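You operate a simulated robot arm through the tools that you are given. There is no shell and no other tool. Be economical: measure what you need, move in short steps, check, and stop when the job is done.

You run a simulated two-armed robot. Do the job below in one go: nothing can be reset, and whatever is moved stays where it is left.

Task
Run-out check: centre the striped column by the laser and turn it once at slow speed.
Fine: offset 5 mm or less; laser off before the turn; hands off while it turns; the column must not slip; leave the white cube and the step knob.

It is judged by the outcome, as a careful person would: the job done as asked, and still so three seconds after it is handed in. It fails if anything else is knocked over, pushed out of place, dropped, spilled or broken.

Robot
Two 7-joint arms with fingered hands on one trunk, on a base that drives. Base frame: it is fixed to the floor where the robot stands at the start and does not move with it; the origin is under the middle of the robot, x ahead of it, y to its left, z up. Readings come in cm, degrees, newtons and seconds.
The left shoulder is at the start at [20, 13.5, 89.5], the right one opposite. Places, roughly: home key [70, 0, 50]; laser switch [60, 30, 80]; speed knob [70, 0, 70]; step key [70, 0, 60]; step knob [70, 0, 70]; turn key [70, 0, 60]; white cube (6x6x6 cm) [50, 90, 90]. Payload 4 kg a hand.
The TCP of each hand is the grasp point between the finger pads, 2.5 cm short of the fingertips. In the tool frame z runs along the fingers and y along their closing line. The gripper opens to 8.8 cm. The gripper's body begins 2.9 cm behind the TCP. The gripper is a hand of 4 fingers: y runs from the thumb to the fingers, the wrist lies at [-1.3, -10.6, -17.4] in the tool frame, and closing takes about 1.5 s.
Orientation is that of the tool frame in the base frame, as a unit quaternion [x, y, z, w]. With the fingers straight down and the wrist toward the robot, the tool's x, y and z point along [0, 1, 0], [1, 0, 0] and [0, 0, -1] of the base frame.

Tools
- The arms move only by the tool servo_tool. It takes "left_increments", "right_increments" or both (then of equal length, played together; a hand with none holds still); each is a list of rows, each a list of 7 numbers: the gripper command, from -1 (fully open) to 1 (shut), values between in proportion, then the shift along the tool's x, y, z in cm, then the turn, a rotation vector about the tool's x, y, z in degrees. In form: [[hand, dx, dy, dz, wx, wy, wz], ...]. A call has 1 to 10 rows; each row shifts and turns the commanded pose from where the row before left it, along the tool's axes as they then stand. A row lasts 0.2 s, in which the tool goes at most 5 cm and 8.6 degrees; a call with a longer step from one row to the next is refused whole, and so is a gripper value outside its range. A pose out of reach is approached as far as the arm can. The call stops where the force on the tool passes 40 N (or 10 N more than at its start, if that is more) or the arm is blocked; 0.2 s more then pass. Each finger travels about 15.3 cm/s and halts on what it meets, pressing with about 32 N; the grip force reading is that of the motor and also rises with nothing between the fingers. The clock runs only during rows and for 0.2 s after the last one: add rows that do not move to give the fingers time. It gives the time, the measured TCP pose, the force on the tool (base axes), the opening and the grip force at its end, in the units of the frame above (readings bear some noise), with the torque about the TCP (base axes, N m) and any sound that the robot's microphone picked up.
- Cameras (640 x 400 px; columns grow to the right, rows downward): "scene" is now at [12.84, -0.04, 149.64]; the picture's right is [0.08, -1.00, 0.00], its down [-0.76, -0.06, -0.65] and it looks along [0.65, 0.05, -0.76] (base axes); focal length 249 px, centre (320, 200). "left" rides on the left gripper at [-6.4, -8.3, -9.8] in its tool frame; the picture's right is [-0.62, -0.37, 0.69], its down [0.71, -0.63, 0.30] and it looks along [0.32, 0.68, 0.65] (tool axes); focal length 265 px, centre (320, 200). "right" rides on the right gripper at [6.4, -8.3, -9.8] in its tool frame; the picture's right is [-0.62, 0.37, -0.69], its down [-0.71, -0.63, 0.30] and it looks along [-0.32, 0.68, 0.65] (tool axes); focal length 265 px, centre (320, 200). There is no depth. A picture from a camera that has moved, and an enlarged one, comes with that camera's place and axes in the base frame and with its lens. The place of the scene camera against the robot may be out by one fixed shift of up to 1.2 cm in any direction.
- get_image(camera): a new picture of that camera. It takes no simulated time.
- lift_body(by): slides the trunk up (or, below 0, down) by that many cm; the arms and the scene camera ride with it, the base frame stays. It gives what a move gives, with no picture.
- roll_base(legs): drives the robot by 1 to 6 legs, each [ahead, left, turn to the left] in cm, cm and degrees, along the robot's own axes; the way and the turn of a leg run together, so that a leg with both is an arc; at most 150 cm and 180 degrees a leg. The arms and the cameras ride along, it lands a little off, and it stops where it bumps. It gives what a move gives.
- preshape(shape, hand): the hand has 4 fingers and takes this shape, open, in about a second: jaw (thumb against the fingers, like two jaws); tri (thumb and two fingers); tip (a fingertip pinch); poke (one finger out to press); point (the index stretched); flat (the hand flat); cup (the hand cupped); fist (a fist). The gripper value then closes the fingers along that shape, each until it touches; the sizes above hold for jaw. It gives what a move gives, with no picture.
- head_to(pan, tilt): turns the head with the scene camera to pan (to the left, within 97 degrees either way) and tilt (down, from -29 to 69), counted from straight ahead of the robot. It gives what a move gives.
- enlarge(camera, box): a new picture of the part [left, top, right, bottom] of that camera's present view, enlarged. It takes no simulated time.
- hand_in(): hands the job in; it is judged then, once.

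Work in short steps. Places have to be worked out from the pictures, the camera data and where the tool is seen: move nearer, look again, correct. Check each grasp and each placing, and mend what went wrong. You have 120 turns and 100 pictures in all, those below and enlarged ones among them. Open the grippers and draw the arms clear of the work before you hand the job in, unless the task says otherwise; then end with one line.

The tools are called after "Call:" as a command line: name --argument value ..., lists and objects as JSON in quotes. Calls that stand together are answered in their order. servo_tool: Moves the arms, as the interface text tells. Its arguments: {"type":"object","properties":{"left_increments":{"type":"array","items":{"type":"array","items":{"type":"number"}}},"right_increments":{"type":"array","items":{"type":"array","items":{"type":"number"}}}},"required":[]} The other tools are called the same way: lift_body (by) slides the trunk up or down; preshape (shape, hand) gives the hand a shape; roll_base (legs) drives the base; head_to (pan, tilt) turns the head that bears the scene camera; get_image (camera) takes a picture; enlarge (camera, box) takes an enlarged picture of a part of a camera's view; hand_in () hands the job in.

At the start:

```text
t: 0.0
left_tool_pos: [56.39, 29.73, 113.64]
left_tool_rot: [0.707, 0.707, 0.0, -0.001]
left_force: [-0.4, 0.7, -0.4]
left_torque: [0.01, -0.01, 0.01]
left_opening: 8.75
left_grip_force: 0.1
left_shape: jaw
right_tool_pos: [62.37, -21.67, 111.65]
right_tool_rot: [0.706, 0.708, 0.0, 0.0]
right_force: [-0.6, 0.0, -0.1]
right_torque: [0.01, 0.0, -0.01]
right_opening: 8.79
right_grip_force: 0.1
right_shape: jaw
trunk travel left (down, up): [-50.0, 27.0]
robot x, y, heading: [0.18, -0.07, 0.2]
head pan, tilt: [4.7, 49.4]
```

scene: 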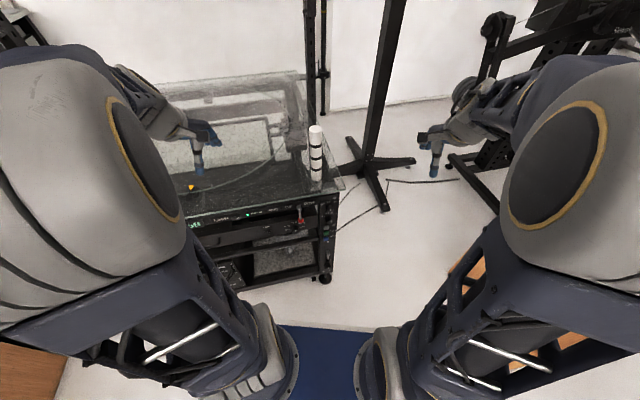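
right: 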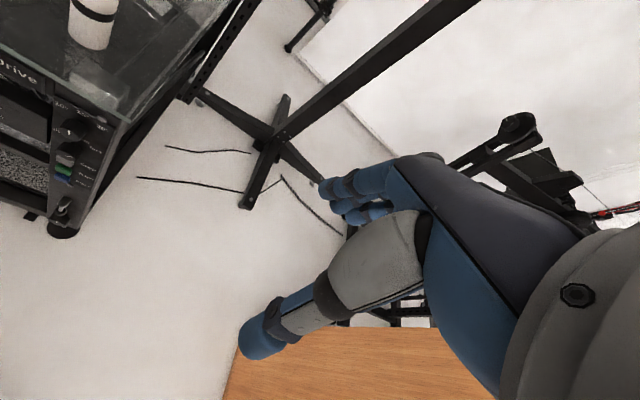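
left: 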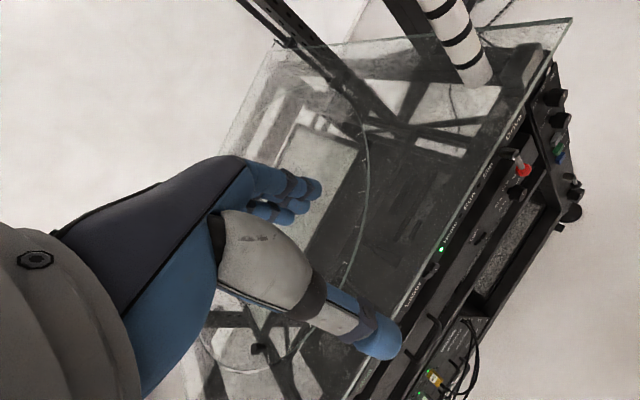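

The pictures show a glass-topped cart with a striped column, a front panel with keys and knobs. I'll enlarge the views to read them.

Call:
enlarge --camera "scene" --box '[170, 100, 350, 290]'

Call:
enlarge --camera "left" --box '[380, 0, 600, 400]'

Call:
enlarge --camera "right" --box '[0, 0, 200, 250]'

```text
2.11 times, centred on (260, 195) of scene
camera zoom: at [12.84, -0.04, 149.64], right [0.08, -1.0, 0.0], down [-0.76, -0.06, -0.65], along [0.65, 0.05, -0.76], focal length 524 px, centre (446, 210)
```

zoom: 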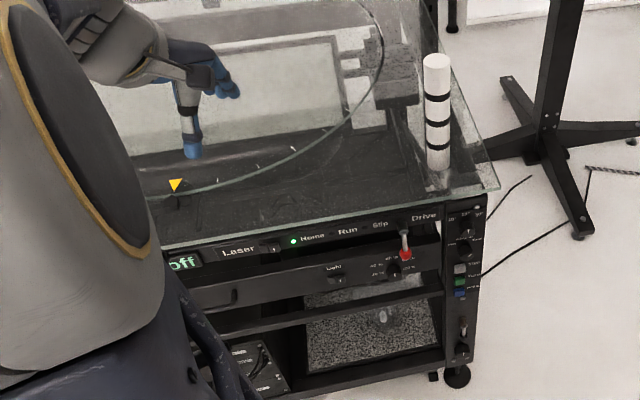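

```text
1.00 times, centred on (490, 200) of left (not enlarged: the box is as wide or as high as the picture)
camera zoom: at [47.91, 23.38, 123.56], right [-0.37, -0.62, -0.69], down [-0.63, 0.71, -0.3], along [0.68, 0.32, -0.65], focal length 265 px, centre (150, 200)
```

zoom: 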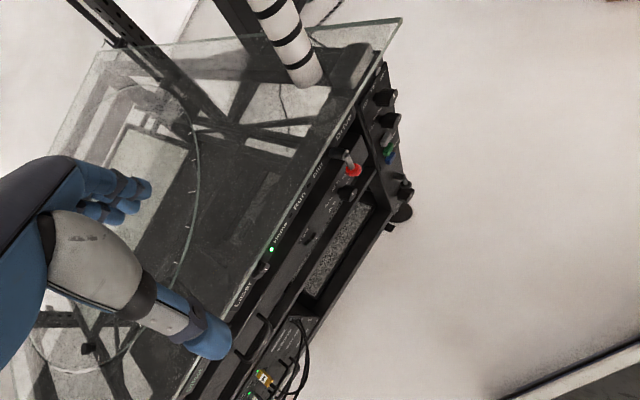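

```text
1.60 times, centred on (100, 125) of right
camera zoom: at [53.91, -15.31, 121.42], right [0.37, -0.62, 0.69], down [-0.63, -0.71, -0.3], along [0.68, -0.32, -0.65], focal length 425 px, centre (672, 320)
```

zoom: 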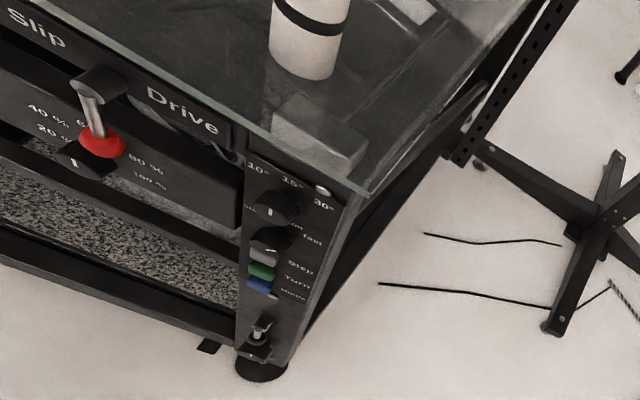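

I need a clearer overview. I'll turn the head toward the left where the cube and the rest of the table lie.

Call:
head_to --pan 45 --tilt 40

Call:
get_image --camera "scene"

Call:
head_to --pan 5 --tilt 15

Call:
get_image --camera "scene"

```text
t: 1.1
left_tool_pos: [56.4, 29.81, 113.68]
left_tool_rot: [0.707, 0.707, 0.0, 0.0]
left_force: [0.2, 0.5, 0.8]
left_torque: [0.03, -0.01, 0.02]
left_opening: 8.75
left_grip_force: 0.1
left_shape: jaw
right_tool_pos: [62.34, -21.74, 111.53]
right_tool_rot: [0.708, 0.707, -0.001, 0.0]
right_force: [-0.1, -0.3, -0.2]
right_torque: [0.01, 0.01, -0.01]
right_opening: 8.75
right_grip_force: 0.0
right_shape: jaw
trunk travel left (down, up): [-50.0, 27.0]
robot x, y, heading: [-0.0, -0.24, -0.0]
head pan, tilt: [45.0, 40.0]
```

```text
93 pictures are left
camera scene: at [11.13, 5.33, 150.97], right [0.71, -0.71, 0.0], down [-0.46, -0.45, -0.77], along [0.54, 0.54, -0.64], focal length 249 px, centre (320, 200)
```

scene: 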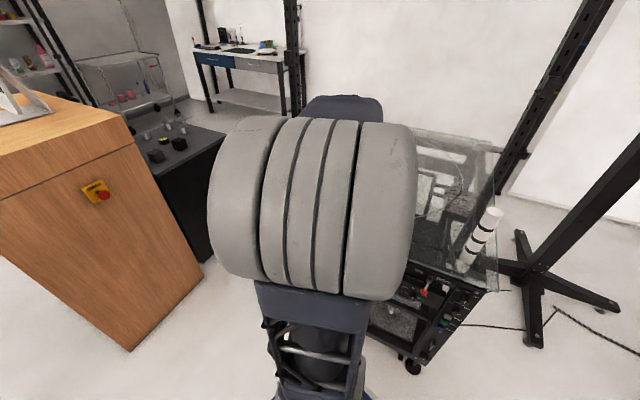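

```text
t: 2.1
left_tool_pos: [56.36, 29.66, 113.82]
left_tool_rot: [0.707, 0.707, 0.0, 0.001]
left_force: [-0.5, -0.5, -0.2]
left_torque: [-0.01, 0.03, 0.0]
left_opening: 8.75
left_grip_force: 0.0
left_shape: jaw
right_tool_pos: [62.34, -21.65, 111.49]
right_tool_rot: [0.707, 0.707, 0.0, 0.0]
right_force: [-0.2, -0.2, 0.3]
right_torque: [0.01, 0.02, 0.03]
right_opening: 8.77
right_grip_force: 0.1
right_shape: jaw
trunk travel left (down, up): [-50.0, 27.0]
robot x, y, heading: [-0.14, -0.26, 0.1]
head pan, tilt: [5.0, 15.0]
```

```text
92 pictures are left
camera scene: at [14.42, 0.14, 154.92], right [0.09, -1.0, 0.0], down [-0.26, -0.02, -0.97], along [0.96, 0.09, -0.26], focal length 249 px, centre (320, 200)
```

scene: 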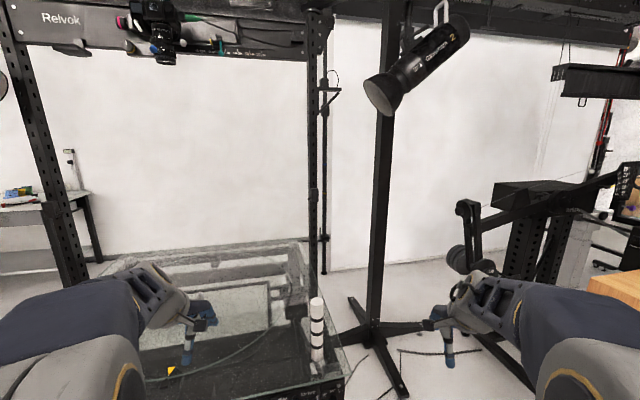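

The left arm hides much of the table. I'll raise the left hand 20 cm and look with its camera.

Call:
servo_tool --left_increments '[[-1, 0, 0, -5, 0, 0, 0], [-1, 0, 0, -5, 0, 0, 0], [-1, 0, 0, -5, 0, 0, 0], [-1, 0, 0, -5, 0, 0, 0], [-1, 0, 0, 0, 0, 0, 0]]'

Call:
get_image --camera "left"

Call:
head_to --pan 20 --tilt 40

Call:
get_image --camera "scene"

```text
t: 3.3
left_tool_pos: [56.24, 29.82, 133.97]
left_tool_rot: [0.707, 0.707, -0.001, 0.0]
left_force: [0.1, 0.0, 0.3]
left_torque: [-0.02, 0.0, 0.03]
left_opening: 8.78
left_grip_force: 0.0
left_shape: jaw
right_tool_pos: [62.23, -21.69, 111.44]
right_tool_rot: [0.707, 0.707, 0.0, 0.0]
right_force: [0.2, -0.8, 0.3]
right_torque: [-0.01, 0.01, 0.03]
right_opening: 8.73
right_grip_force: 0.2
right_shape: jaw
trunk travel left (down, up): [-50.0, 27.0]
robot x, y, heading: [0.13, 0.1, -0.1]
head pan, tilt: [5.0, 15.0]
```

```text
91 pictures are left
camera left: at [47.74, 23.4, 143.69], right [-0.37, -0.62, -0.69], down [-0.63, 0.71, -0.3], along [0.68, 0.32, -0.65], focal length 265 px, centre (320, 200)
```

left: 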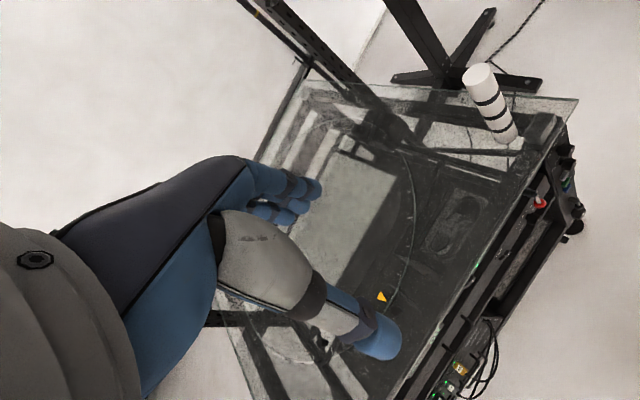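

```text
t: 4.2
left_tool_pos: [56.13, 29.82, 133.95]
left_tool_rot: [0.707, 0.707, 0.0, 0.0]
left_force: [0.5, 0.3, -1.1]
left_torque: [-0.02, -0.01, 0.0]
left_opening: 8.77
left_grip_force: 0.1
left_shape: jaw
right_tool_pos: [62.32, -21.65, 111.52]
right_tool_rot: [0.707, 0.707, 0.001, 0.0]
right_force: [0.6, -0.3, -0.3]
right_torque: [-0.01, 0.02, -0.03]
right_opening: 8.78
right_grip_force: 0.0
right_shape: jaw
trunk travel left (down, up): [-50.0, 27.0]
robot x, y, heading: [-0.21, -0.21, 0.2]
head pan, tilt: [20.0, 40.0]
```

```text
90 pictures are left
camera scene: at [13.1, 2.23, 150.98], right [0.34, -0.94, 0.0], down [-0.6, -0.22, -0.77], along [0.72, 0.26, -0.64], focal length 249 px, centre (320, 200)
```

scene: 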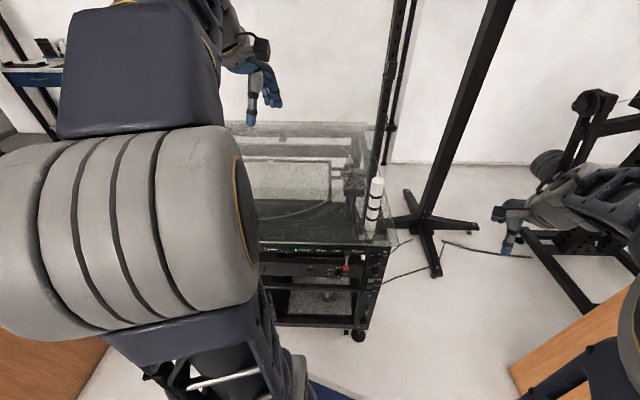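

The disc with a yellow triangle seems to be the turntable, hidden behind the hand. I'll shift the left hand 20 cm to the left and a little back to see it.

Call:
servo_tool --left_increments '[[-1, 5, 0, 0, 0, 0, 0], [-1, 5, 0, 0, 0, 0, 0], [-1, 5, 0, 0, 0, 0, 0], [-1, 5, 0, 0, 0, 0, 0], [-1, 0, 0, 0, 0, 0, 0]]'

Call:
get_image --camera "left"

Call:
get_image --camera "scene"

```text
t: 5.4
left_tool_pos: [56.19, 49.79, 133.83]
left_tool_rot: [0.707, 0.707, 0.001, 0.0]
left_force: [-0.2, 0.1, 0.0]
left_torque: [0.02, -0.02, -0.01]
left_opening: 8.77
left_grip_force: 0.0
left_shape: jaw
right_tool_pos: [62.32, -21.62, 111.51]
right_tool_rot: [0.707, 0.707, 0.0, 0.001]
right_force: [0.1, 0.3, -0.3]
right_torque: [-0.06, -0.05, -0.01]
right_opening: 8.76
right_grip_force: 0.0
right_shape: jaw
trunk travel left (down, up): [-50.0, 27.0]
robot x, y, heading: [-0.03, -0.06, 0.0]
head pan, tilt: [20.0, 40.0]
```

```text
89 pictures are left
camera left: at [47.8, 43.44, 143.65], right [-0.37, -0.62, -0.69], down [-0.63, 0.71, -0.3], along [0.68, 0.32, -0.65], focal length 265 px, centre (320, 200)
```

left: 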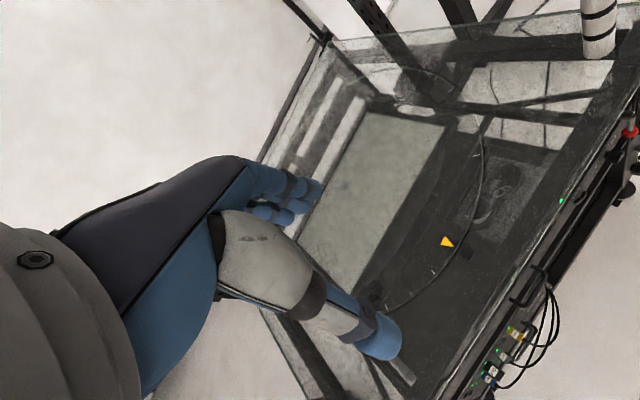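

```text
88 pictures are left
camera scene: at [13.1, 2.22, 150.97], right [0.34, -0.94, 0.0], down [-0.6, -0.22, -0.77], along [0.72, 0.26, -0.64], focal length 249 px, centre (320, 200)
```

scene: 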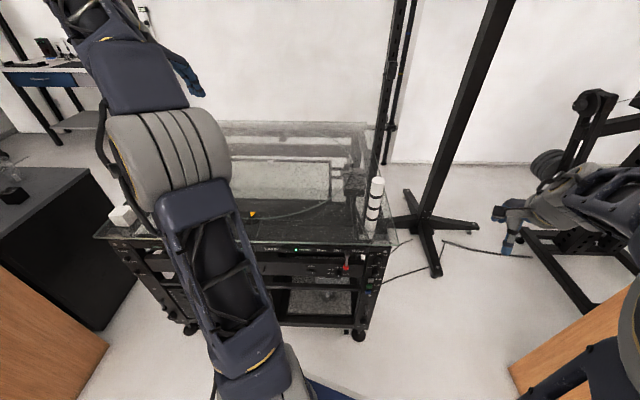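

Now the cube shows at the near left corner of the glass. I'll enlarge the disc region.

Call:
enlarge --camera "scene" --box '[220, 110, 400, 350]'

Call:
enlarge --camera "left" --box '[340, 60, 640, 320]'

```text
1.67 times, centred on (310, 230) of scene
camera zoom: at [13.1, 2.22, 150.97], right [0.34, -0.94, 0.0], down [-0.6, -0.22, -0.77], along [0.72, 0.26, -0.64], focal length 415 px, centre (337, 150)
```

zoom: 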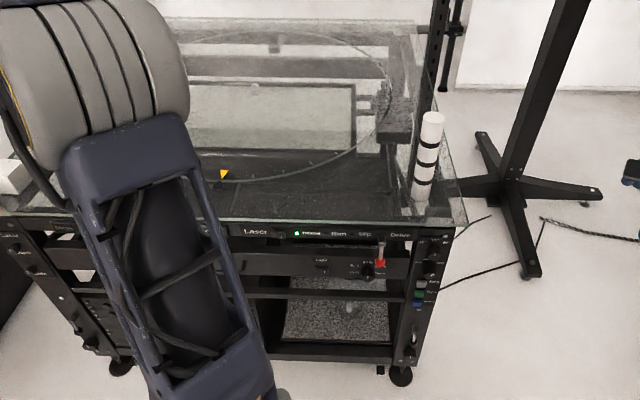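

```text
1.54 times, centred on (490, 190) of left
camera zoom: at [47.8, 43.44, 143.65], right [-0.37, -0.62, -0.69], down [-0.63, 0.71, -0.3], along [0.68, 0.32, -0.65], focal length 408 px, centre (58, 215)
```

zoom: 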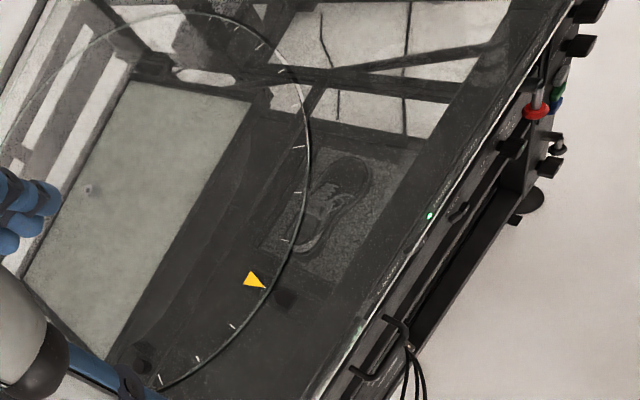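

The bright spot at about (108, 63, 84) triangulates as the disc centre (radius about 40 cm); the column stands at about (78, 6), and the cart is turned about 17°. I'll check the clearance of my base by looking down.

Call:
head_to --pan 10 --tilt 69

Call:
get_image --camera "scene"

Call:
get_image --camera "right"

```text
t: 6.4
left_tool_pos: [56.25, 49.88, 133.85]
left_tool_rot: [0.707, 0.707, 0.0, -0.001]
left_force: [-0.7, 0.3, -0.2]
left_torque: [0.01, -0.03, -0.02]
left_opening: 8.75
left_grip_force: 0.1
left_shape: jaw
right_tool_pos: [62.36, -21.61, 111.6]
right_tool_rot: [0.707, 0.707, 0.0, 0.0]
right_force: [-0.3, 0.6, 0.2]
right_torque: [0.0, 0.0, -0.01]
right_opening: 8.77
right_grip_force: 0.0
right_shape: jaw
trunk travel left (down, up): [-50.0, 27.0]
robot x, y, heading: [-0.06, -0.05, -0.3]
head pan, tilt: [10.0, 68.8]
```

```text
85 pictures are left
camera scene: at [10.62, 0.3, 147.37], right [0.17, -0.98, 0.0], down [-0.92, -0.16, -0.36], along [0.36, 0.06, -0.93], focal length 249 px, centre (320, 200)
```

scene: 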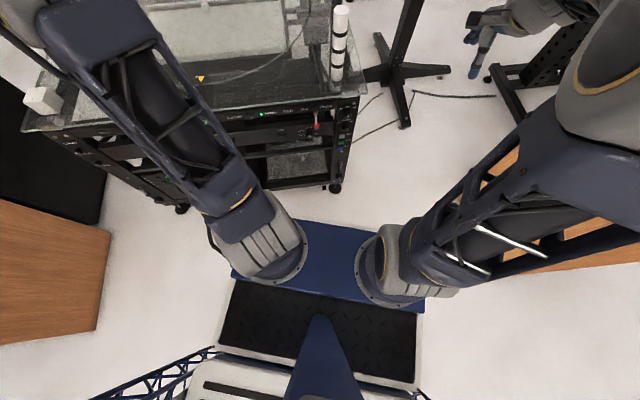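

```text
84 pictures are left
camera right: at [53.91, -15.31, 121.43], right [0.37, -0.62, 0.69], down [-0.63, -0.71, -0.3], along [0.68, -0.32, -0.65], focal length 265 px, centre (320, 200)
```

right: 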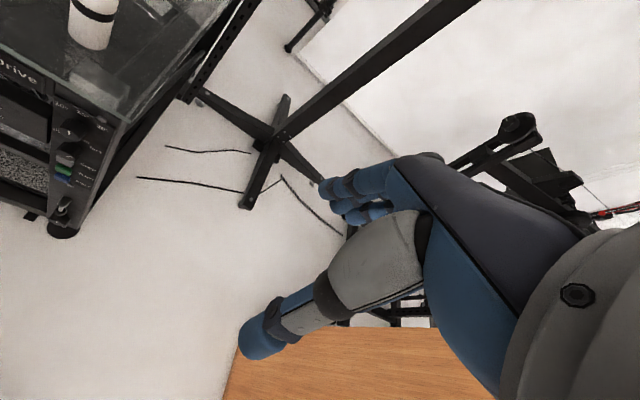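

The base front ends near x≈20, so driving closer is possible. Now I read the panel in detail.

Call:
enlarge --camera "scene" --box '[215, 85, 365, 179]'

Call:
enlarge --camera "scene" --box '[290, 80, 370, 200]'

Call:
enlarge --camera "right" --box '[0, 60, 130, 240]'

```text
4.26 times, centred on (290, 132) of scene
camera zoom: at [10.62, 0.3, 147.37], right [0.17, -0.98, 0.0], down [-0.92, -0.16, -0.36], along [0.36, 0.06, -0.93], focal length 1060 px, centre (448, 489)
```

zoom: 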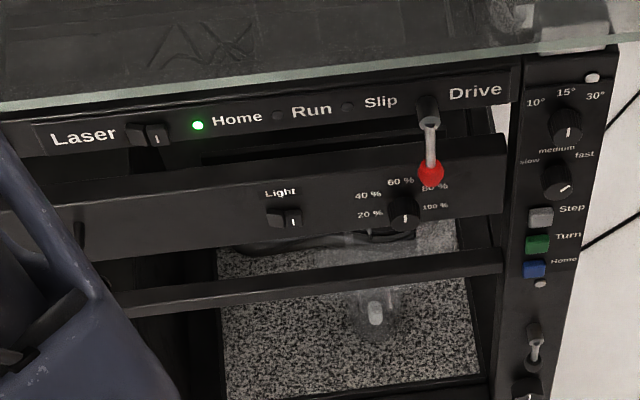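

```text
3.33 times, centred on (330, 140) of scene
camera zoom: at [10.62, 0.3, 147.37], right [0.17, -0.98, 0.0], down [-0.92, -0.16, -0.36], along [0.36, 0.06, -0.93], focal length 830 px, centre (287, 400)
```

zoom: 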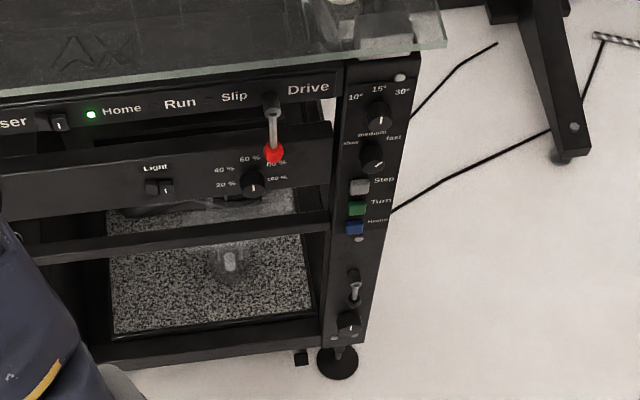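

```text
2.22 times, centred on (65, 150) of right
camera zoom: at [53.91, -15.31, 121.43], right [0.37, -0.62, 0.69], down [-0.63, -0.71, -0.3], along [0.68, -0.32, -0.65], focal length 590 px, centre (887, 311)
```

zoom: 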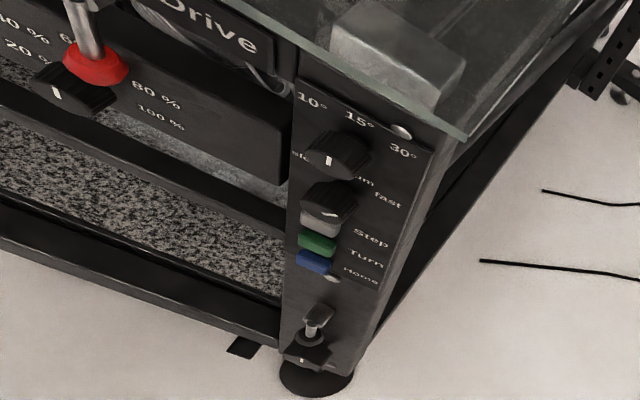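

Speed knob stands at "fast" near (72, 1, 69.5); laser switch near (62, 33, 80). I'll back off 12 cm and turn 17.5° to face the panel squarely.

Call:
roll_base --legs '[[-12, 0, 0], [0, 0, 17.5]]'

Call:
head_to --pan 0 --tilt 45

Call:
get_image --camera "scene"

```text
t: 8.6
left_tool_pos: [26.56, 64.26, 133.84]
left_tool_rot: [0.593, 0.805, 0.0, 0.0]
left_force: [0.0, -0.6, -0.1]
left_torque: [-0.03, 0.0, -0.02]
left_opening: 8.78
left_grip_force: 0.1
left_shape: jaw
right_tool_pos: [53.75, -2.16, 111.47]
right_tool_rot: [0.592, 0.806, 0.0, 0.0]
right_force: [0.0, -0.5, -0.7]
right_torque: [0.0, -0.03, 0.0]
right_opening: 8.75
right_grip_force: 0.0
right_shape: jaw
trunk travel left (down, up): [-50.0, 27.0]
robot x, y, heading: [-12.06, 0.12, 17.3]
head pan, tilt: [10.0, 68.8]
```

```text
t: 9.5
left_tool_pos: [26.84, 64.32, 133.78]
left_tool_rot: [0.592, 0.806, 0.0, 0.0]
left_force: [-0.5, -0.2, 0.4]
left_torque: [0.01, 0.01, 0.01]
left_opening: 8.75
left_grip_force: 0.1
left_shape: jaw
right_tool_pos: [53.75, -2.1, 111.44]
right_tool_rot: [0.593, 0.805, 0.0, 0.0]
right_force: [-0.7, 0.4, 0.0]
right_torque: [0.02, -0.02, -0.03]
right_opening: 8.76
right_grip_force: 0.0
right_shape: jaw
trunk travel left (down, up): [-50.0, 27.0]
robot x, y, heading: [-12.11, 0.15, 17.2]
head pan, tilt: [0.0, 45.0]
```

```text
80 pictures are left
camera scene: at [0.41, 3.54, 150.24], right [0.3, -0.95, 0.0], down [-0.68, -0.21, -0.71], along [0.67, 0.21, -0.71], focal length 249 px, centre (320, 200)
```

scene: 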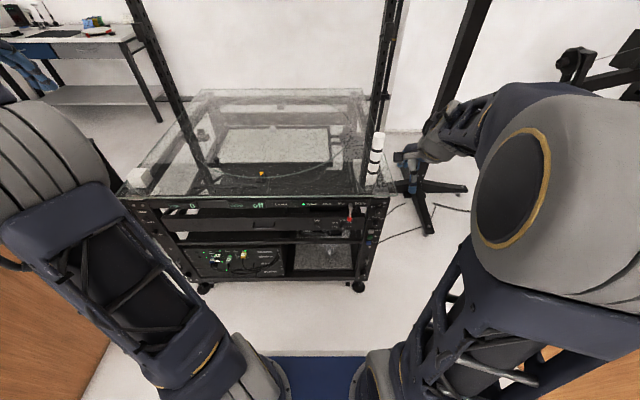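

Clear overview now. I enlarge the table top and the panel.

Call:
enlarge --camera "scene" --box '[115, 80, 405, 210]'

Call:
enlarge --camera "scene" --box '[180, 185, 300, 260]'

Call:
enlarge --camera "scene" --box '[290, 175, 400, 250]'

```text
2.21 times, centred on (260, 145) of scene
camera zoom: at [0.41, 3.54, 150.24], right [0.3, -0.95, 0.0], down [-0.68, -0.21, -0.71], along [0.67, 0.21, -0.71], focal length 550 px, centre (452, 321)
```

zoom: 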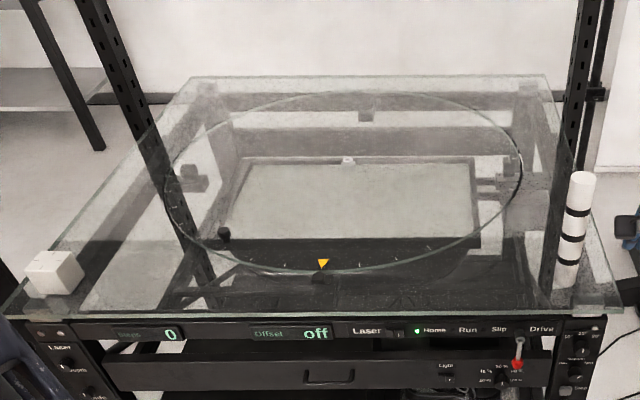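

```text
5.33 times, centred on (240, 222) of scene
camera zoom: at [0.41, 3.54, 150.24], right [0.3, -0.95, 0.0], down [-0.68, -0.21, -0.71], along [0.67, 0.21, -0.71], focal length 1329 px, centre (747, 80)
```

zoom: 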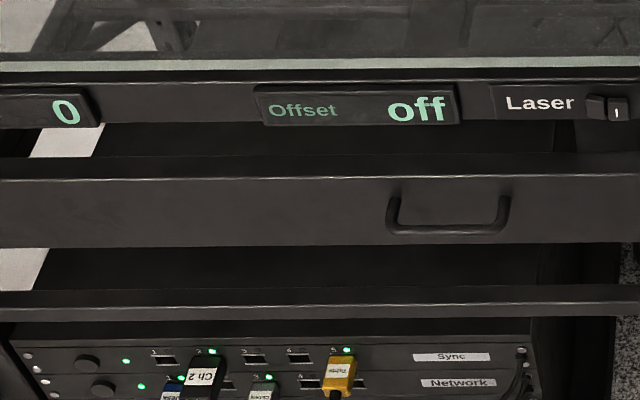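

```text
5.33 times, centred on (345, 212) of scene
camera zoom: at [0.41, 3.54, 150.24], right [0.3, -0.95, 0.0], down [-0.68, -0.21, -0.71], along [0.67, 0.21, -0.71], focal length 1329 px, centre (187, 133)
```

zoom: 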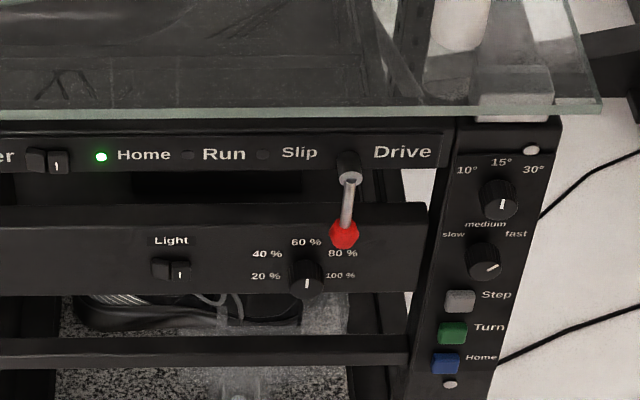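

The "Offset" display reads the column's offset once the laser is on. I zoom on the laser switch and the speed knob.

Call:
enlarge --camera "scene" --box '[284, 194, 308, 209]'

Call:
enlarge --camera "scene" --box '[364, 198, 404, 248]'

```text
16.00 times, centred on (296, 202) of scene
camera zoom: at [0.41, 3.54, 150.24], right [0.3, -0.95, 0.0], down [-0.68, -0.21, -0.71], along [0.67, 0.21, -0.71], focal length 3986 px, centre (704, 176)
```

zoom: 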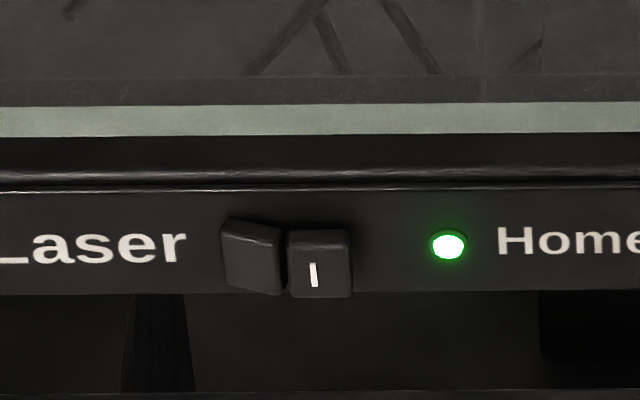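

```text
8.00 times, centred on (384, 223) of scene
camera zoom: at [0.41, 3.54, 150.24], right [0.3, -0.95, 0.0], down [-0.68, -0.21, -0.71], along [0.67, 0.21, -0.71], focal length 1993 px, centre (-192, 16)
```

zoom: 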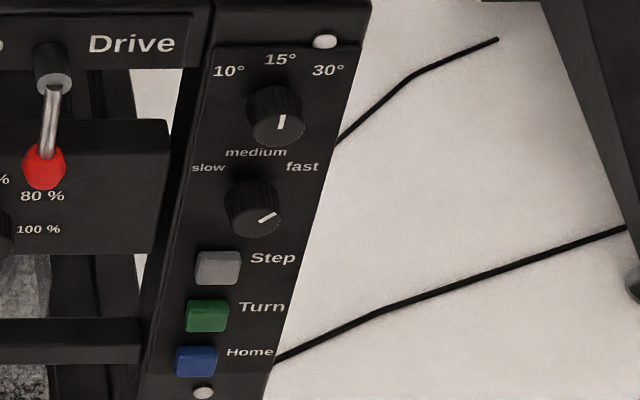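

The rocker's right half ("|") stands proud: pressing it should switch on. I shape the left hand to poke and pitch it forward while it is high up.

Call:
preshape --hand "left" --shape "poke"

Call:
servo_tool --left_increments '[[1, -4, 0, 0, -7, 0, 0], [1, -4, 0, 0, -7, 0, 0], [1, -4, 0, 0, -7, 0, 0], [1, -4, 0, 0, -7, 0, 0], [1, -4, 0, 0, -7, 0, 0], [1, -4, 0, 0, -7, 0, 0], [1, -4, 0, 0, -7, 0, 0], [1, -4, 0, 0, -7, 0, 0], [1, -4, 0, 0, -7, 0, 0], [1, -4, 0, 0, -7, 0, 0]]'

Call:
get_image --camera "left"

Call:
get_image --camera "scene"

```text
t: 10.4
left_tool_pos: [26.64, 64.49, 133.9]
left_tool_rot: [0.593, 0.805, 0.0, 0.001]
left_force: [0.9, -0.3, 0.1]
left_torque: [-0.01, 0.01, -0.03]
left_opening: 0.02
left_grip_force: 0.0
left_shape: poke
right_tool_pos: [53.82, -2.07, 111.52]
right_tool_rot: [0.593, 0.805, 0.0, 0.0]
right_force: [0.0, -0.9, -0.3]
right_torque: [0.0, 0.02, 0.0]
right_opening: 8.76
right_grip_force: 0.0
right_shape: jaw
trunk travel left (down, up): [-50.0, 27.0]
robot x, y, heading: [-12.31, -0.36, 17.3]
head pan, tilt: [0.0, 45.0]
```

```text
t: 12.5
left_tool_pos: [41.15, 15.49, 130.99]
left_tool_rot: [0.631, 0.588, 0.302, 0.406]
left_force: [0.6, -0.2, 0.7]
left_torque: [-0.03, 0.01, 0.0]
left_opening: 0.01
left_grip_force: 0.2
left_shape: poke
right_tool_pos: [53.71, -2.05, 111.58]
right_tool_rot: [0.592, 0.806, 0.0, 0.0]
right_force: [-0.2, -0.3, 0.2]
right_torque: [0.06, 0.0, 0.02]
right_opening: 8.76
right_grip_force: 0.0
right_shape: jaw
trunk travel left (down, up): [-50.0, 27.0]
robot x, y, heading: [-12.45, -0.06, 17.4]
head pan, tilt: [0.0, 45.0]
stopped in row 10 (left hand): the arm was blocked; the commanded pose is now the measured one
```

```text
74 pictures are left
camera left: at [27.61, 10.58, 129.1], right [0.33, -0.73, -0.6], down [0.04, 0.64, -0.76], along [0.94, 0.23, 0.24], focal length 265 px, centre (320, 200)
```

left: 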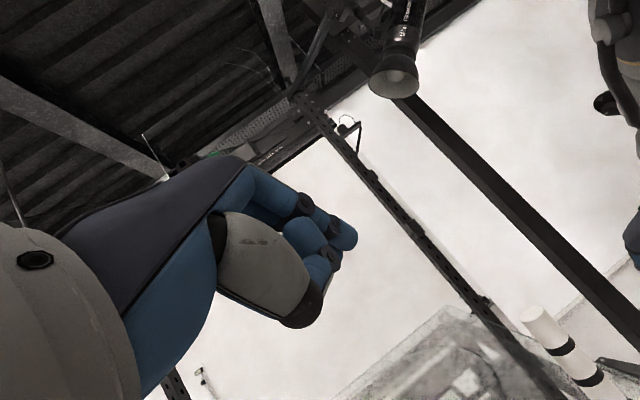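

```text
73 pictures are left
camera scene: at [0.42, 3.52, 150.25], right [0.3, -0.96, 0.0], down [-0.68, -0.21, -0.71], along [0.68, 0.21, -0.71], focal length 249 px, centre (320, 200)
```

scene: 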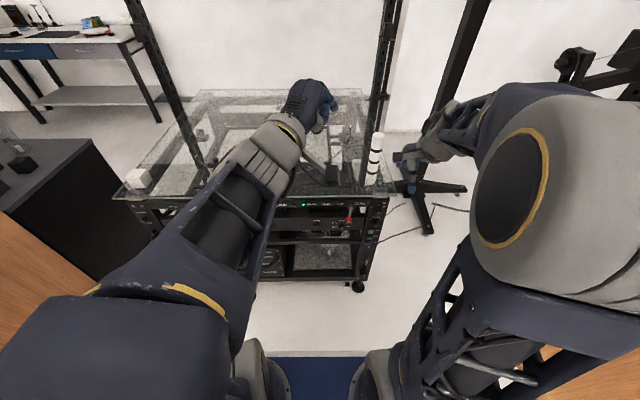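

The arm hit a limit near its body and the yaw slipped by 27°. I'll move forward and down, then restore the orientation, with the poke finger at its open setting.

Call:
servo_tool --left_increments '[[-1, 1.05, -2.7, 3.2, 0, 0, 0], [-1, 1.05, -2.7, 3.2, 0, 0, 0], [-1, 1.05, -2.7, 3.2, 0, 0, 0], [-1, 1.05, -2.7, 3.2, 0, 0, 0], [-1, 1.05, -2.7, 3.2, -2.1, 4.9, -1.1], [-1, 0, 0, 0, -2.1, 4.9, -1.1], [-1, 0, 0, 0, -2.1, 4.9, -1.1], [-1, 0, 0, 0, -2.1, 4.9, -1.1], [-1, 0, 0, 0, -2.1, 4.9, -1.1], [-1, 0, 0, 0, 0, 0, 0]]'

Call:
get_image --camera "left"

Call:
get_image --camera "scene"

```text
t: 12.9
left_tool_pos: [40.72, 5.98, 127.01]
left_tool_rot: [0.701, 0.5, 0.253, 0.442]
left_force: [-0.2, 0.6, -0.4]
left_torque: [0.01, 0.04, 0.0]
left_opening: 0.02
left_grip_force: 0.0
left_shape: poke
right_tool_pos: [53.74, -2.15, 111.54]
right_tool_rot: [0.593, 0.805, 0.001, 0.001]
right_force: [-0.7, 0.2, 0.1]
right_torque: [-0.06, -0.02, -0.02]
right_opening: 8.77
right_grip_force: 0.2
right_shape: jaw
trunk travel left (down, up): [-50.0, 27.0]
robot x, y, heading: [-12.08, -0.12, 17.6]
head pan, tilt: [0.0, 45.0]
stopped in row 2 (left hand): the arm was blocked; the commanded pose is now the measured one
```

```text
72 pictures are left
camera left: at [26.42, 4.57, 124.92], right [0.14, -0.79, -0.6], down [0.21, 0.62, -0.76], along [0.97, -0.02, 0.25], focal length 265 px, centre (320, 200)
```

left: 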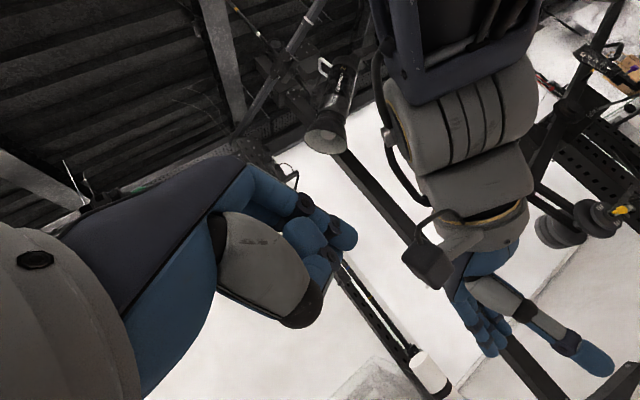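

```text
71 pictures are left
camera scene: at [0.42, 3.47, 150.25], right [0.29, -0.96, 0.0], down [-0.68, -0.21, -0.71], along [0.68, 0.21, -0.71], focal length 249 px, centre (320, 200)
```

scene: 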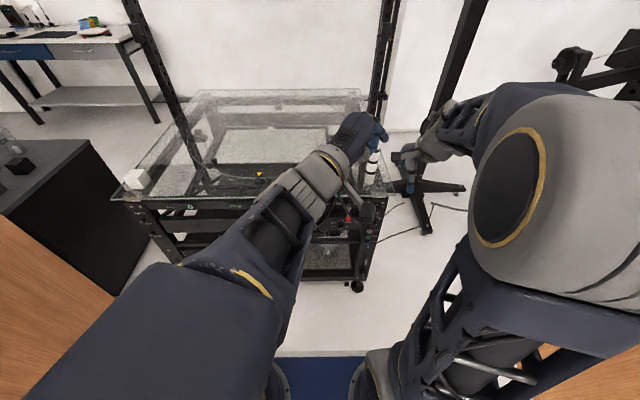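

The arm folded against its limit and slipped sideways. I'll take it back out to the left and ahead to recover.

Call:
servo_tool --left_increments '[[-1, 4.15, 0.2, -0.3, 0, 0, 0], [-1, 4.15, 0.2, -0.3, 0, 0, 0], [-1, 4.15, 0.2, -0.3, 0, 0, 0], [-1, 4.15, 0.2, -0.3, 0, 0, 0], [-1, 4.15, 0.2, -0.3, 0, 0, 0], [-1, 4.15, 0.2, -0.3, 0, 0, 0], [-1, 0, 0, 0, 0, 0, 0]]'

```text
t: 14.6
left_tool_pos: [49.24, 29.49, 126.76]
left_tool_rot: [0.701, 0.499, 0.253, 0.442]
left_force: [0.0, 0.1, -0.6]
left_torque: [0.02, -0.02, 0.02]
left_opening: 0.0
left_grip_force: 0.0
left_shape: poke
right_tool_pos: [53.66, -2.01, 111.37]
right_tool_rot: [0.592, 0.806, 0.0, 0.0]
right_force: [0.6, 0.0, 0.9]
right_torque: [0.0, -0.01, -0.01]
right_opening: 8.76
right_grip_force: 0.0
right_shape: jaw
trunk travel left (down, up): [-50.0, 27.0]
robot x, y, heading: [-12.34, -0.24, 17.4]
head pan, tilt: [0.0, 45.0]
```

Recovered. Now I move ahead a bit and restore the pointing direction (into the panel, 20° down).

Call:
servo_tool --left_increments '[[-1, 2.5, 1.7, 2.6, 0, 0, 0], [-1, 2.5, 1.7, 2.6, 0, 0, 0], [-1, 0, 0, 0, -1.7, 6.3, -2], [-1, 0, 0, 0, -1.7, 6.3, -2], [-1, 0, 0, 0, -1.7, 6.3, -2], [-1, 0, 0, 0, -1.7, 6.3, -2], [-1, 0, 0, 0, -1.7, 6.3, -2], [-1, 0, 0, 0, -1.7, 6.3, -2], [-1, 0, 0, 0, 0, 0, 0]]'

Call:
get_image --camera "left"

Call:
get_image --camera "scene"

```text
t: 16.6
left_tool_pos: [56.8, 31.75, 126.77]
left_tool_rot: [0.566, 0.615, 0.396, 0.379]
left_force: [-0.8, -0.3, 0.4]
left_torque: [0.03, -0.01, 0.01]
left_opening: 0.0
left_grip_force: 0.0
left_shape: poke
left hand out of reach, approached as far as the arm can: row 7, 8
right_tool_pos: [53.72, -2.19, 111.54]
right_tool_rot: [0.593, 0.805, 0.0, 0.0]
right_force: [0.1, 0.8, 0.2]
right_torque: [-0.01, 0.0, 0.01]
right_opening: 8.76
right_grip_force: 0.2
right_shape: jaw
trunk travel left (down, up): [-50.0, 27.0]
robot x, y, heading: [-12.14, -0.31, 17.4]
head pan, tilt: [0.0, 45.0]
```

```text
70 pictures are left
camera left: at [44.86, 24.48, 123.05], right [0.53, -0.59, -0.6], down [-0.02, 0.7, -0.71], along [0.85, 0.39, 0.36], focal length 265 px, centre (320, 200)
```

left: 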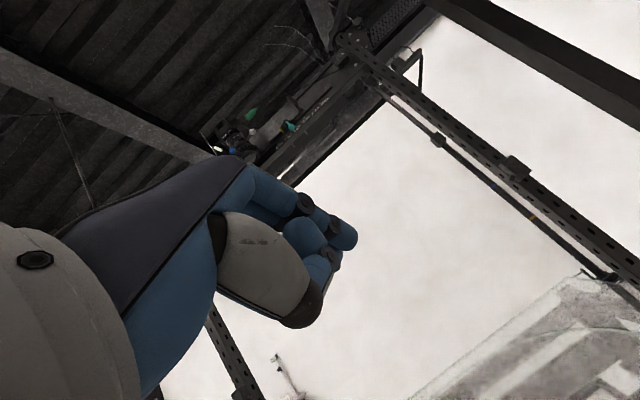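

```text
69 pictures are left
camera scene: at [0.41, 3.54, 150.25], right [0.3, -0.95, 0.0], down [-0.68, -0.21, -0.71], along [0.67, 0.21, -0.71], focal length 249 px, centre (320, 200)
```

scene: 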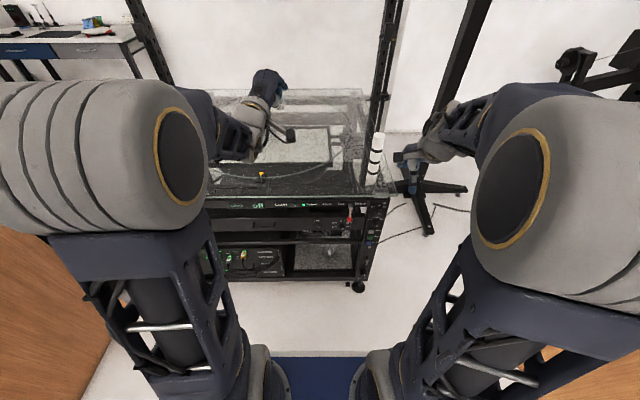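

The wrist is near its limit up here; lowering the trunk brings the shoulder below the target, which makes forward pointing easier. Both hands stay in front of the table edge.

Call:
lift_body --by -22

Call:
head_to --pan 0 --tilt 40

Call:
get_image --camera "scene"

Call:
get_image --camera "left"

```text
t: 18.9
left_tool_pos: [56.72, 31.75, 104.68]
left_tool_rot: [0.566, 0.615, 0.397, 0.38]
left_force: [0.4, 0.0, 0.0]
left_torque: [-0.02, 0.0, 0.0]
left_opening: 0.02
left_grip_force: 0.0
left_shape: poke
right_tool_pos: [53.83, -2.13, 89.54]
right_tool_rot: [0.593, 0.805, 0.0, 0.002]
right_force: [-0.8, 0.5, -0.3]
right_torque: [0.04, 0.0, 0.0]
right_opening: 8.75
right_grip_force: 0.1
right_shape: jaw
trunk travel left (down, up): [-28.0, 49.0]
robot x, y, heading: [-12.26, 0.39, 17.3]
head pan, tilt: [0.0, 45.0]
```

```text
t: 19.5
left_tool_pos: [56.82, 31.85, 104.68]
left_tool_rot: [0.566, 0.615, 0.397, 0.38]
left_force: [-0.2, 0.0, 0.0]
left_torque: [0.0, 0.01, -0.03]
left_opening: 0.0
left_grip_force: 0.1
left_shape: poke
right_tool_pos: [53.71, -2.09, 89.49]
right_tool_rot: [0.592, 0.806, -0.001, 0.0]
right_force: [-0.2, -0.3, 0.9]
right_torque: [0.0, -0.02, 0.0]
right_opening: 8.76
right_grip_force: 0.1
right_shape: jaw
trunk travel left (down, up): [-28.0, 49.0]
robot x, y, heading: [-12.4, -0.05, 17.5]
head pan, tilt: [0.0, 40.0]
```

```text
68 pictures are left
camera scene: at [0.76, 3.65, 128.97], right [0.3, -0.95, 0.0], down [-0.61, -0.19, -0.77], along [0.73, 0.23, -0.64], focal length 249 px, centre (320, 200)
```

scene: 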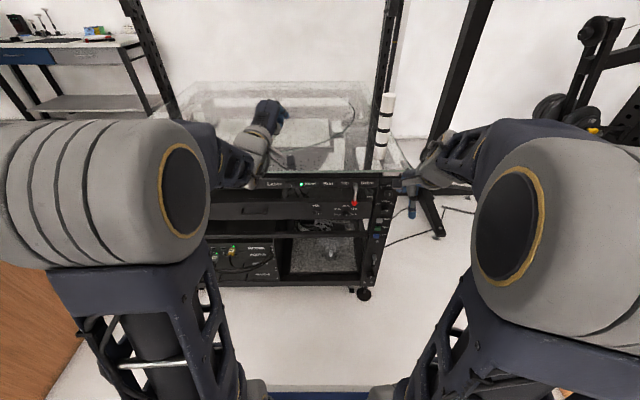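

```text
67 pictures are left
camera left: at [44.86, 24.49, 101.05], right [0.53, -0.59, -0.6], down [-0.02, 0.7, -0.71], along [0.85, 0.39, 0.36], focal length 265 px, centre (320, 200)
```

left: 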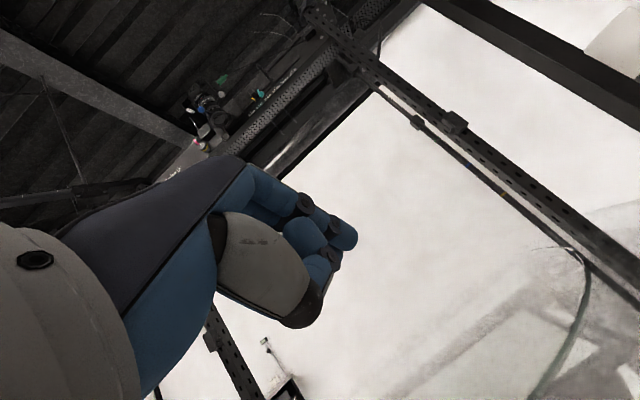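

The switch is visible and clear. I bring the left hand down in front of the panel, about 12 cm short of the switch, and correct the yaw by 14°.

Call:
servo_tool --left_increments '[[-1, -0.33, -4.1, 0.5, 0, 0, 0], [-1, -0.33, -4.1, 0.5, 0, 0, 0], [-1, -0.33, -4.1, 0.5, 0, 0, 0], [-1, -0.33, -4.1, 0.5, 0, 0, 0], [-1, -0.33, -4.1, 0.5, 0, 0, 0], [-1, -0.33, -4.1, 0.5, 0, 0, 0], [-1, 0, 0, 0, -0.1, 4.3, -1.9], [-1, 0, 0, 0, -0.1, 4.3, -1.9], [-1, 0, 0, 0, -0.1, 4.3, -1.9], [-1, 0, 0, 0, 0, 0, 0]]'

Call:
get_image --camera "scene"

Call:
get_image --camera "left"

```text
t: 21.7
left_tool_pos: [44.82, 39.65, 82.68]
left_tool_rot: [0.491, 0.676, 0.437, 0.332]
left_force: [0.1, 0.7, -0.7]
left_torque: [-0.03, -0.01, -0.03]
left_opening: 0.0
left_grip_force: 0.0
left_shape: poke
left hand out of reach, approached as far as the arm can: row 5, 6, 7, 8, 9
right_tool_pos: [53.65, -2.13, 89.62]
right_tool_rot: [0.592, 0.806, 0.0, 0.0]
right_force: [0.0, -0.8, 0.2]
right_torque: [0.0, -0.02, 0.02]
right_opening: 8.72
right_grip_force: 0.1
right_shape: jaw
trunk travel left (down, up): [-28.0, 49.0]
robot x, y, heading: [-12.26, -0.21, 17.2]
head pan, tilt: [0.0, 40.0]
```

```text
66 pictures are left
camera scene: at [0.77, 3.65, 128.97], right [0.3, -0.95, 0.0], down [-0.61, -0.19, -0.77], along [0.73, 0.23, -0.64], focal length 249 px, centre (320, 200)
```

scene: 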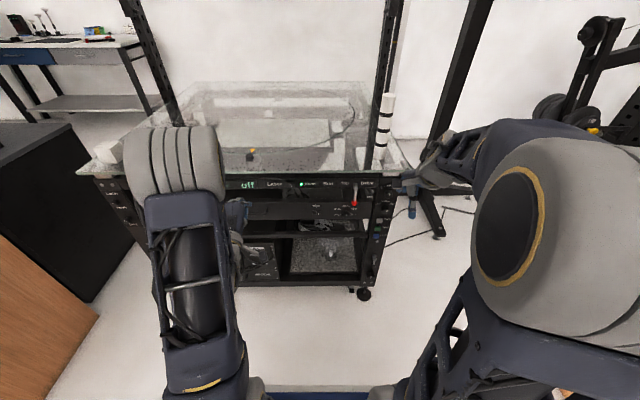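

```text
65 pictures are left
camera left: at [34.79, 29.85, 79.04], right [0.65, -0.46, -0.6], down [-0.18, 0.68, -0.71], along [0.73, 0.58, 0.36], focal length 265 px, centre (320, 200)
```

left: 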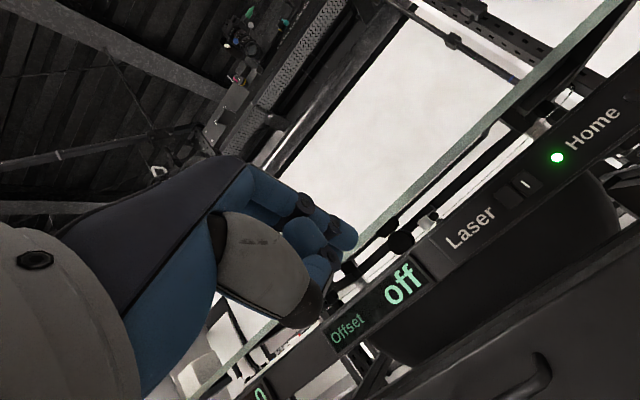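

The hand is in front of the panel; switch triangulates to about (64.6, 34, 77). I need to identify the poking finger, so I enlarge the hand.

Call:
enlarge --camera "left" --box '[200, 150, 400, 340]'

Call:
enlarge --camera "scene" --box '[210, 160, 330, 280]'

```text
2.11 times, centred on (300, 245) of left
camera zoom: at [34.79, 29.85, 79.04], right [0.65, -0.46, -0.6], down [-0.18, 0.68, -0.71], along [0.73, 0.58, 0.36], focal length 559 px, centre (362, 105)
```

zoom: 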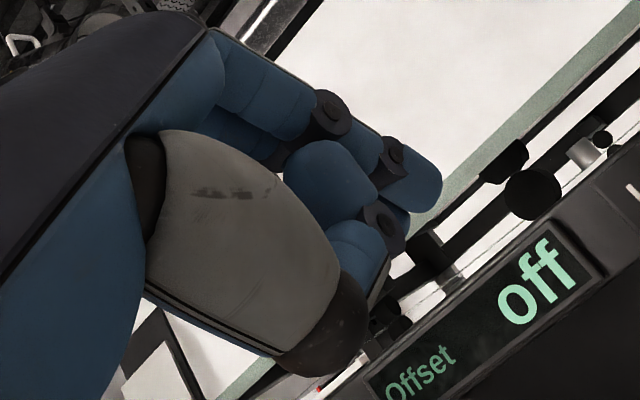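

```text
3.33 times, centred on (270, 220) of scene
camera zoom: at [0.77, 3.65, 128.97], right [0.3, -0.95, 0.0], down [-0.61, -0.19, -0.77], along [0.73, 0.23, -0.64], focal length 830 px, centre (487, 133)
```

zoom: 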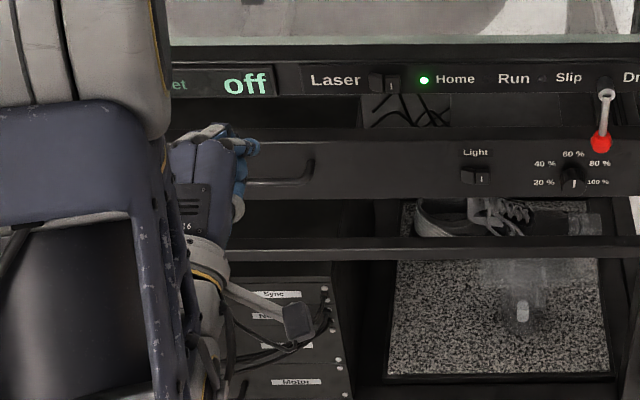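

The index tip sits about 2 cm beyond the TCP; the switch's right half is at about (63.7, 33.9, 77.5). I approach to ~4 cm short of it.

Call:
servo_tool --left_increments '[[-1, -2.04, 0.11, 2.2, 0, 0, 0], [-1, -2.04, 0.11, 2.2, 0, 0, 0], [-1, -2.04, 0.11, 2.2, 0, 0, 0], [-1, -2.04, 0.11, 2.2, 0, 0, 0], [-1, -2.04, 0.11, 2.2, 0, 0, 0], [-1, 0, 0, 0, 0, 0, 0]]'

Call:
enlarge --camera "scene" --box '[240, 160, 330, 216]'

Call:
enlarge --camera "left" --box '[260, 120, 500, 300]'

```text
t: 23.1
left_tool_pos: [51.43, 44.21, 80.76]
left_tool_rot: [0.491, 0.677, 0.436, 0.332]
left_force: [0.1, 0.7, 0.3]
left_torque: [-0.04, 0.0, 0.01]
left_opening: 0.0
left_grip_force: 0.0
left_shape: poke
left hand out of reach, approached as far as the arm can: row 1, 2, 3, 4, 5
right_tool_pos: [53.79, -2.1, 89.55]
right_tool_rot: [0.592, 0.806, 0.001, -0.001]
right_force: [-0.3, 0.0, 0.0]
right_torque: [0.0, -0.02, -0.02]
right_opening: 8.78
right_grip_force: 0.1
right_shape: jaw
trunk travel left (down, up): [-28.0, 49.0]
robot x, y, heading: [-12.26, 0.03, 17.5]
head pan, tilt: [0.0, 40.0]
```

```text
7.11 times, centred on (285, 188) of scene
camera zoom: at [0.76, 3.65, 128.97], right [0.3, -0.95, 0.0], down [-0.61, -0.19, -0.77], along [0.73, 0.23, -0.64], focal length 1772 px, centre (569, 285)
```

zoom: 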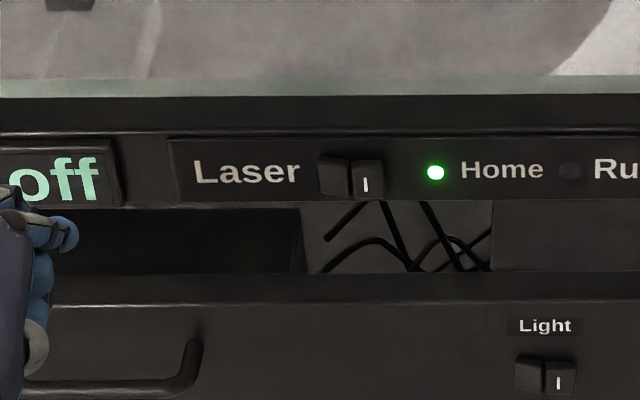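

```text
2.22 times, centred on (380, 210) of left
camera zoom: at [41.39, 34.27, 77.08], right [0.65, -0.46, -0.6], down [-0.18, 0.68, -0.71], along [0.73, 0.58, 0.36], focal length 590 px, centre (187, 178)
```

zoom: 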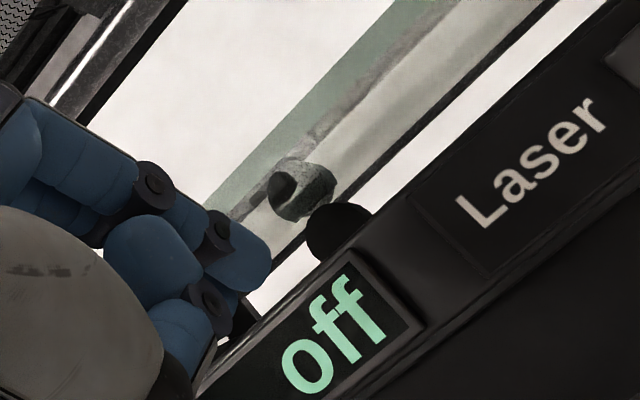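

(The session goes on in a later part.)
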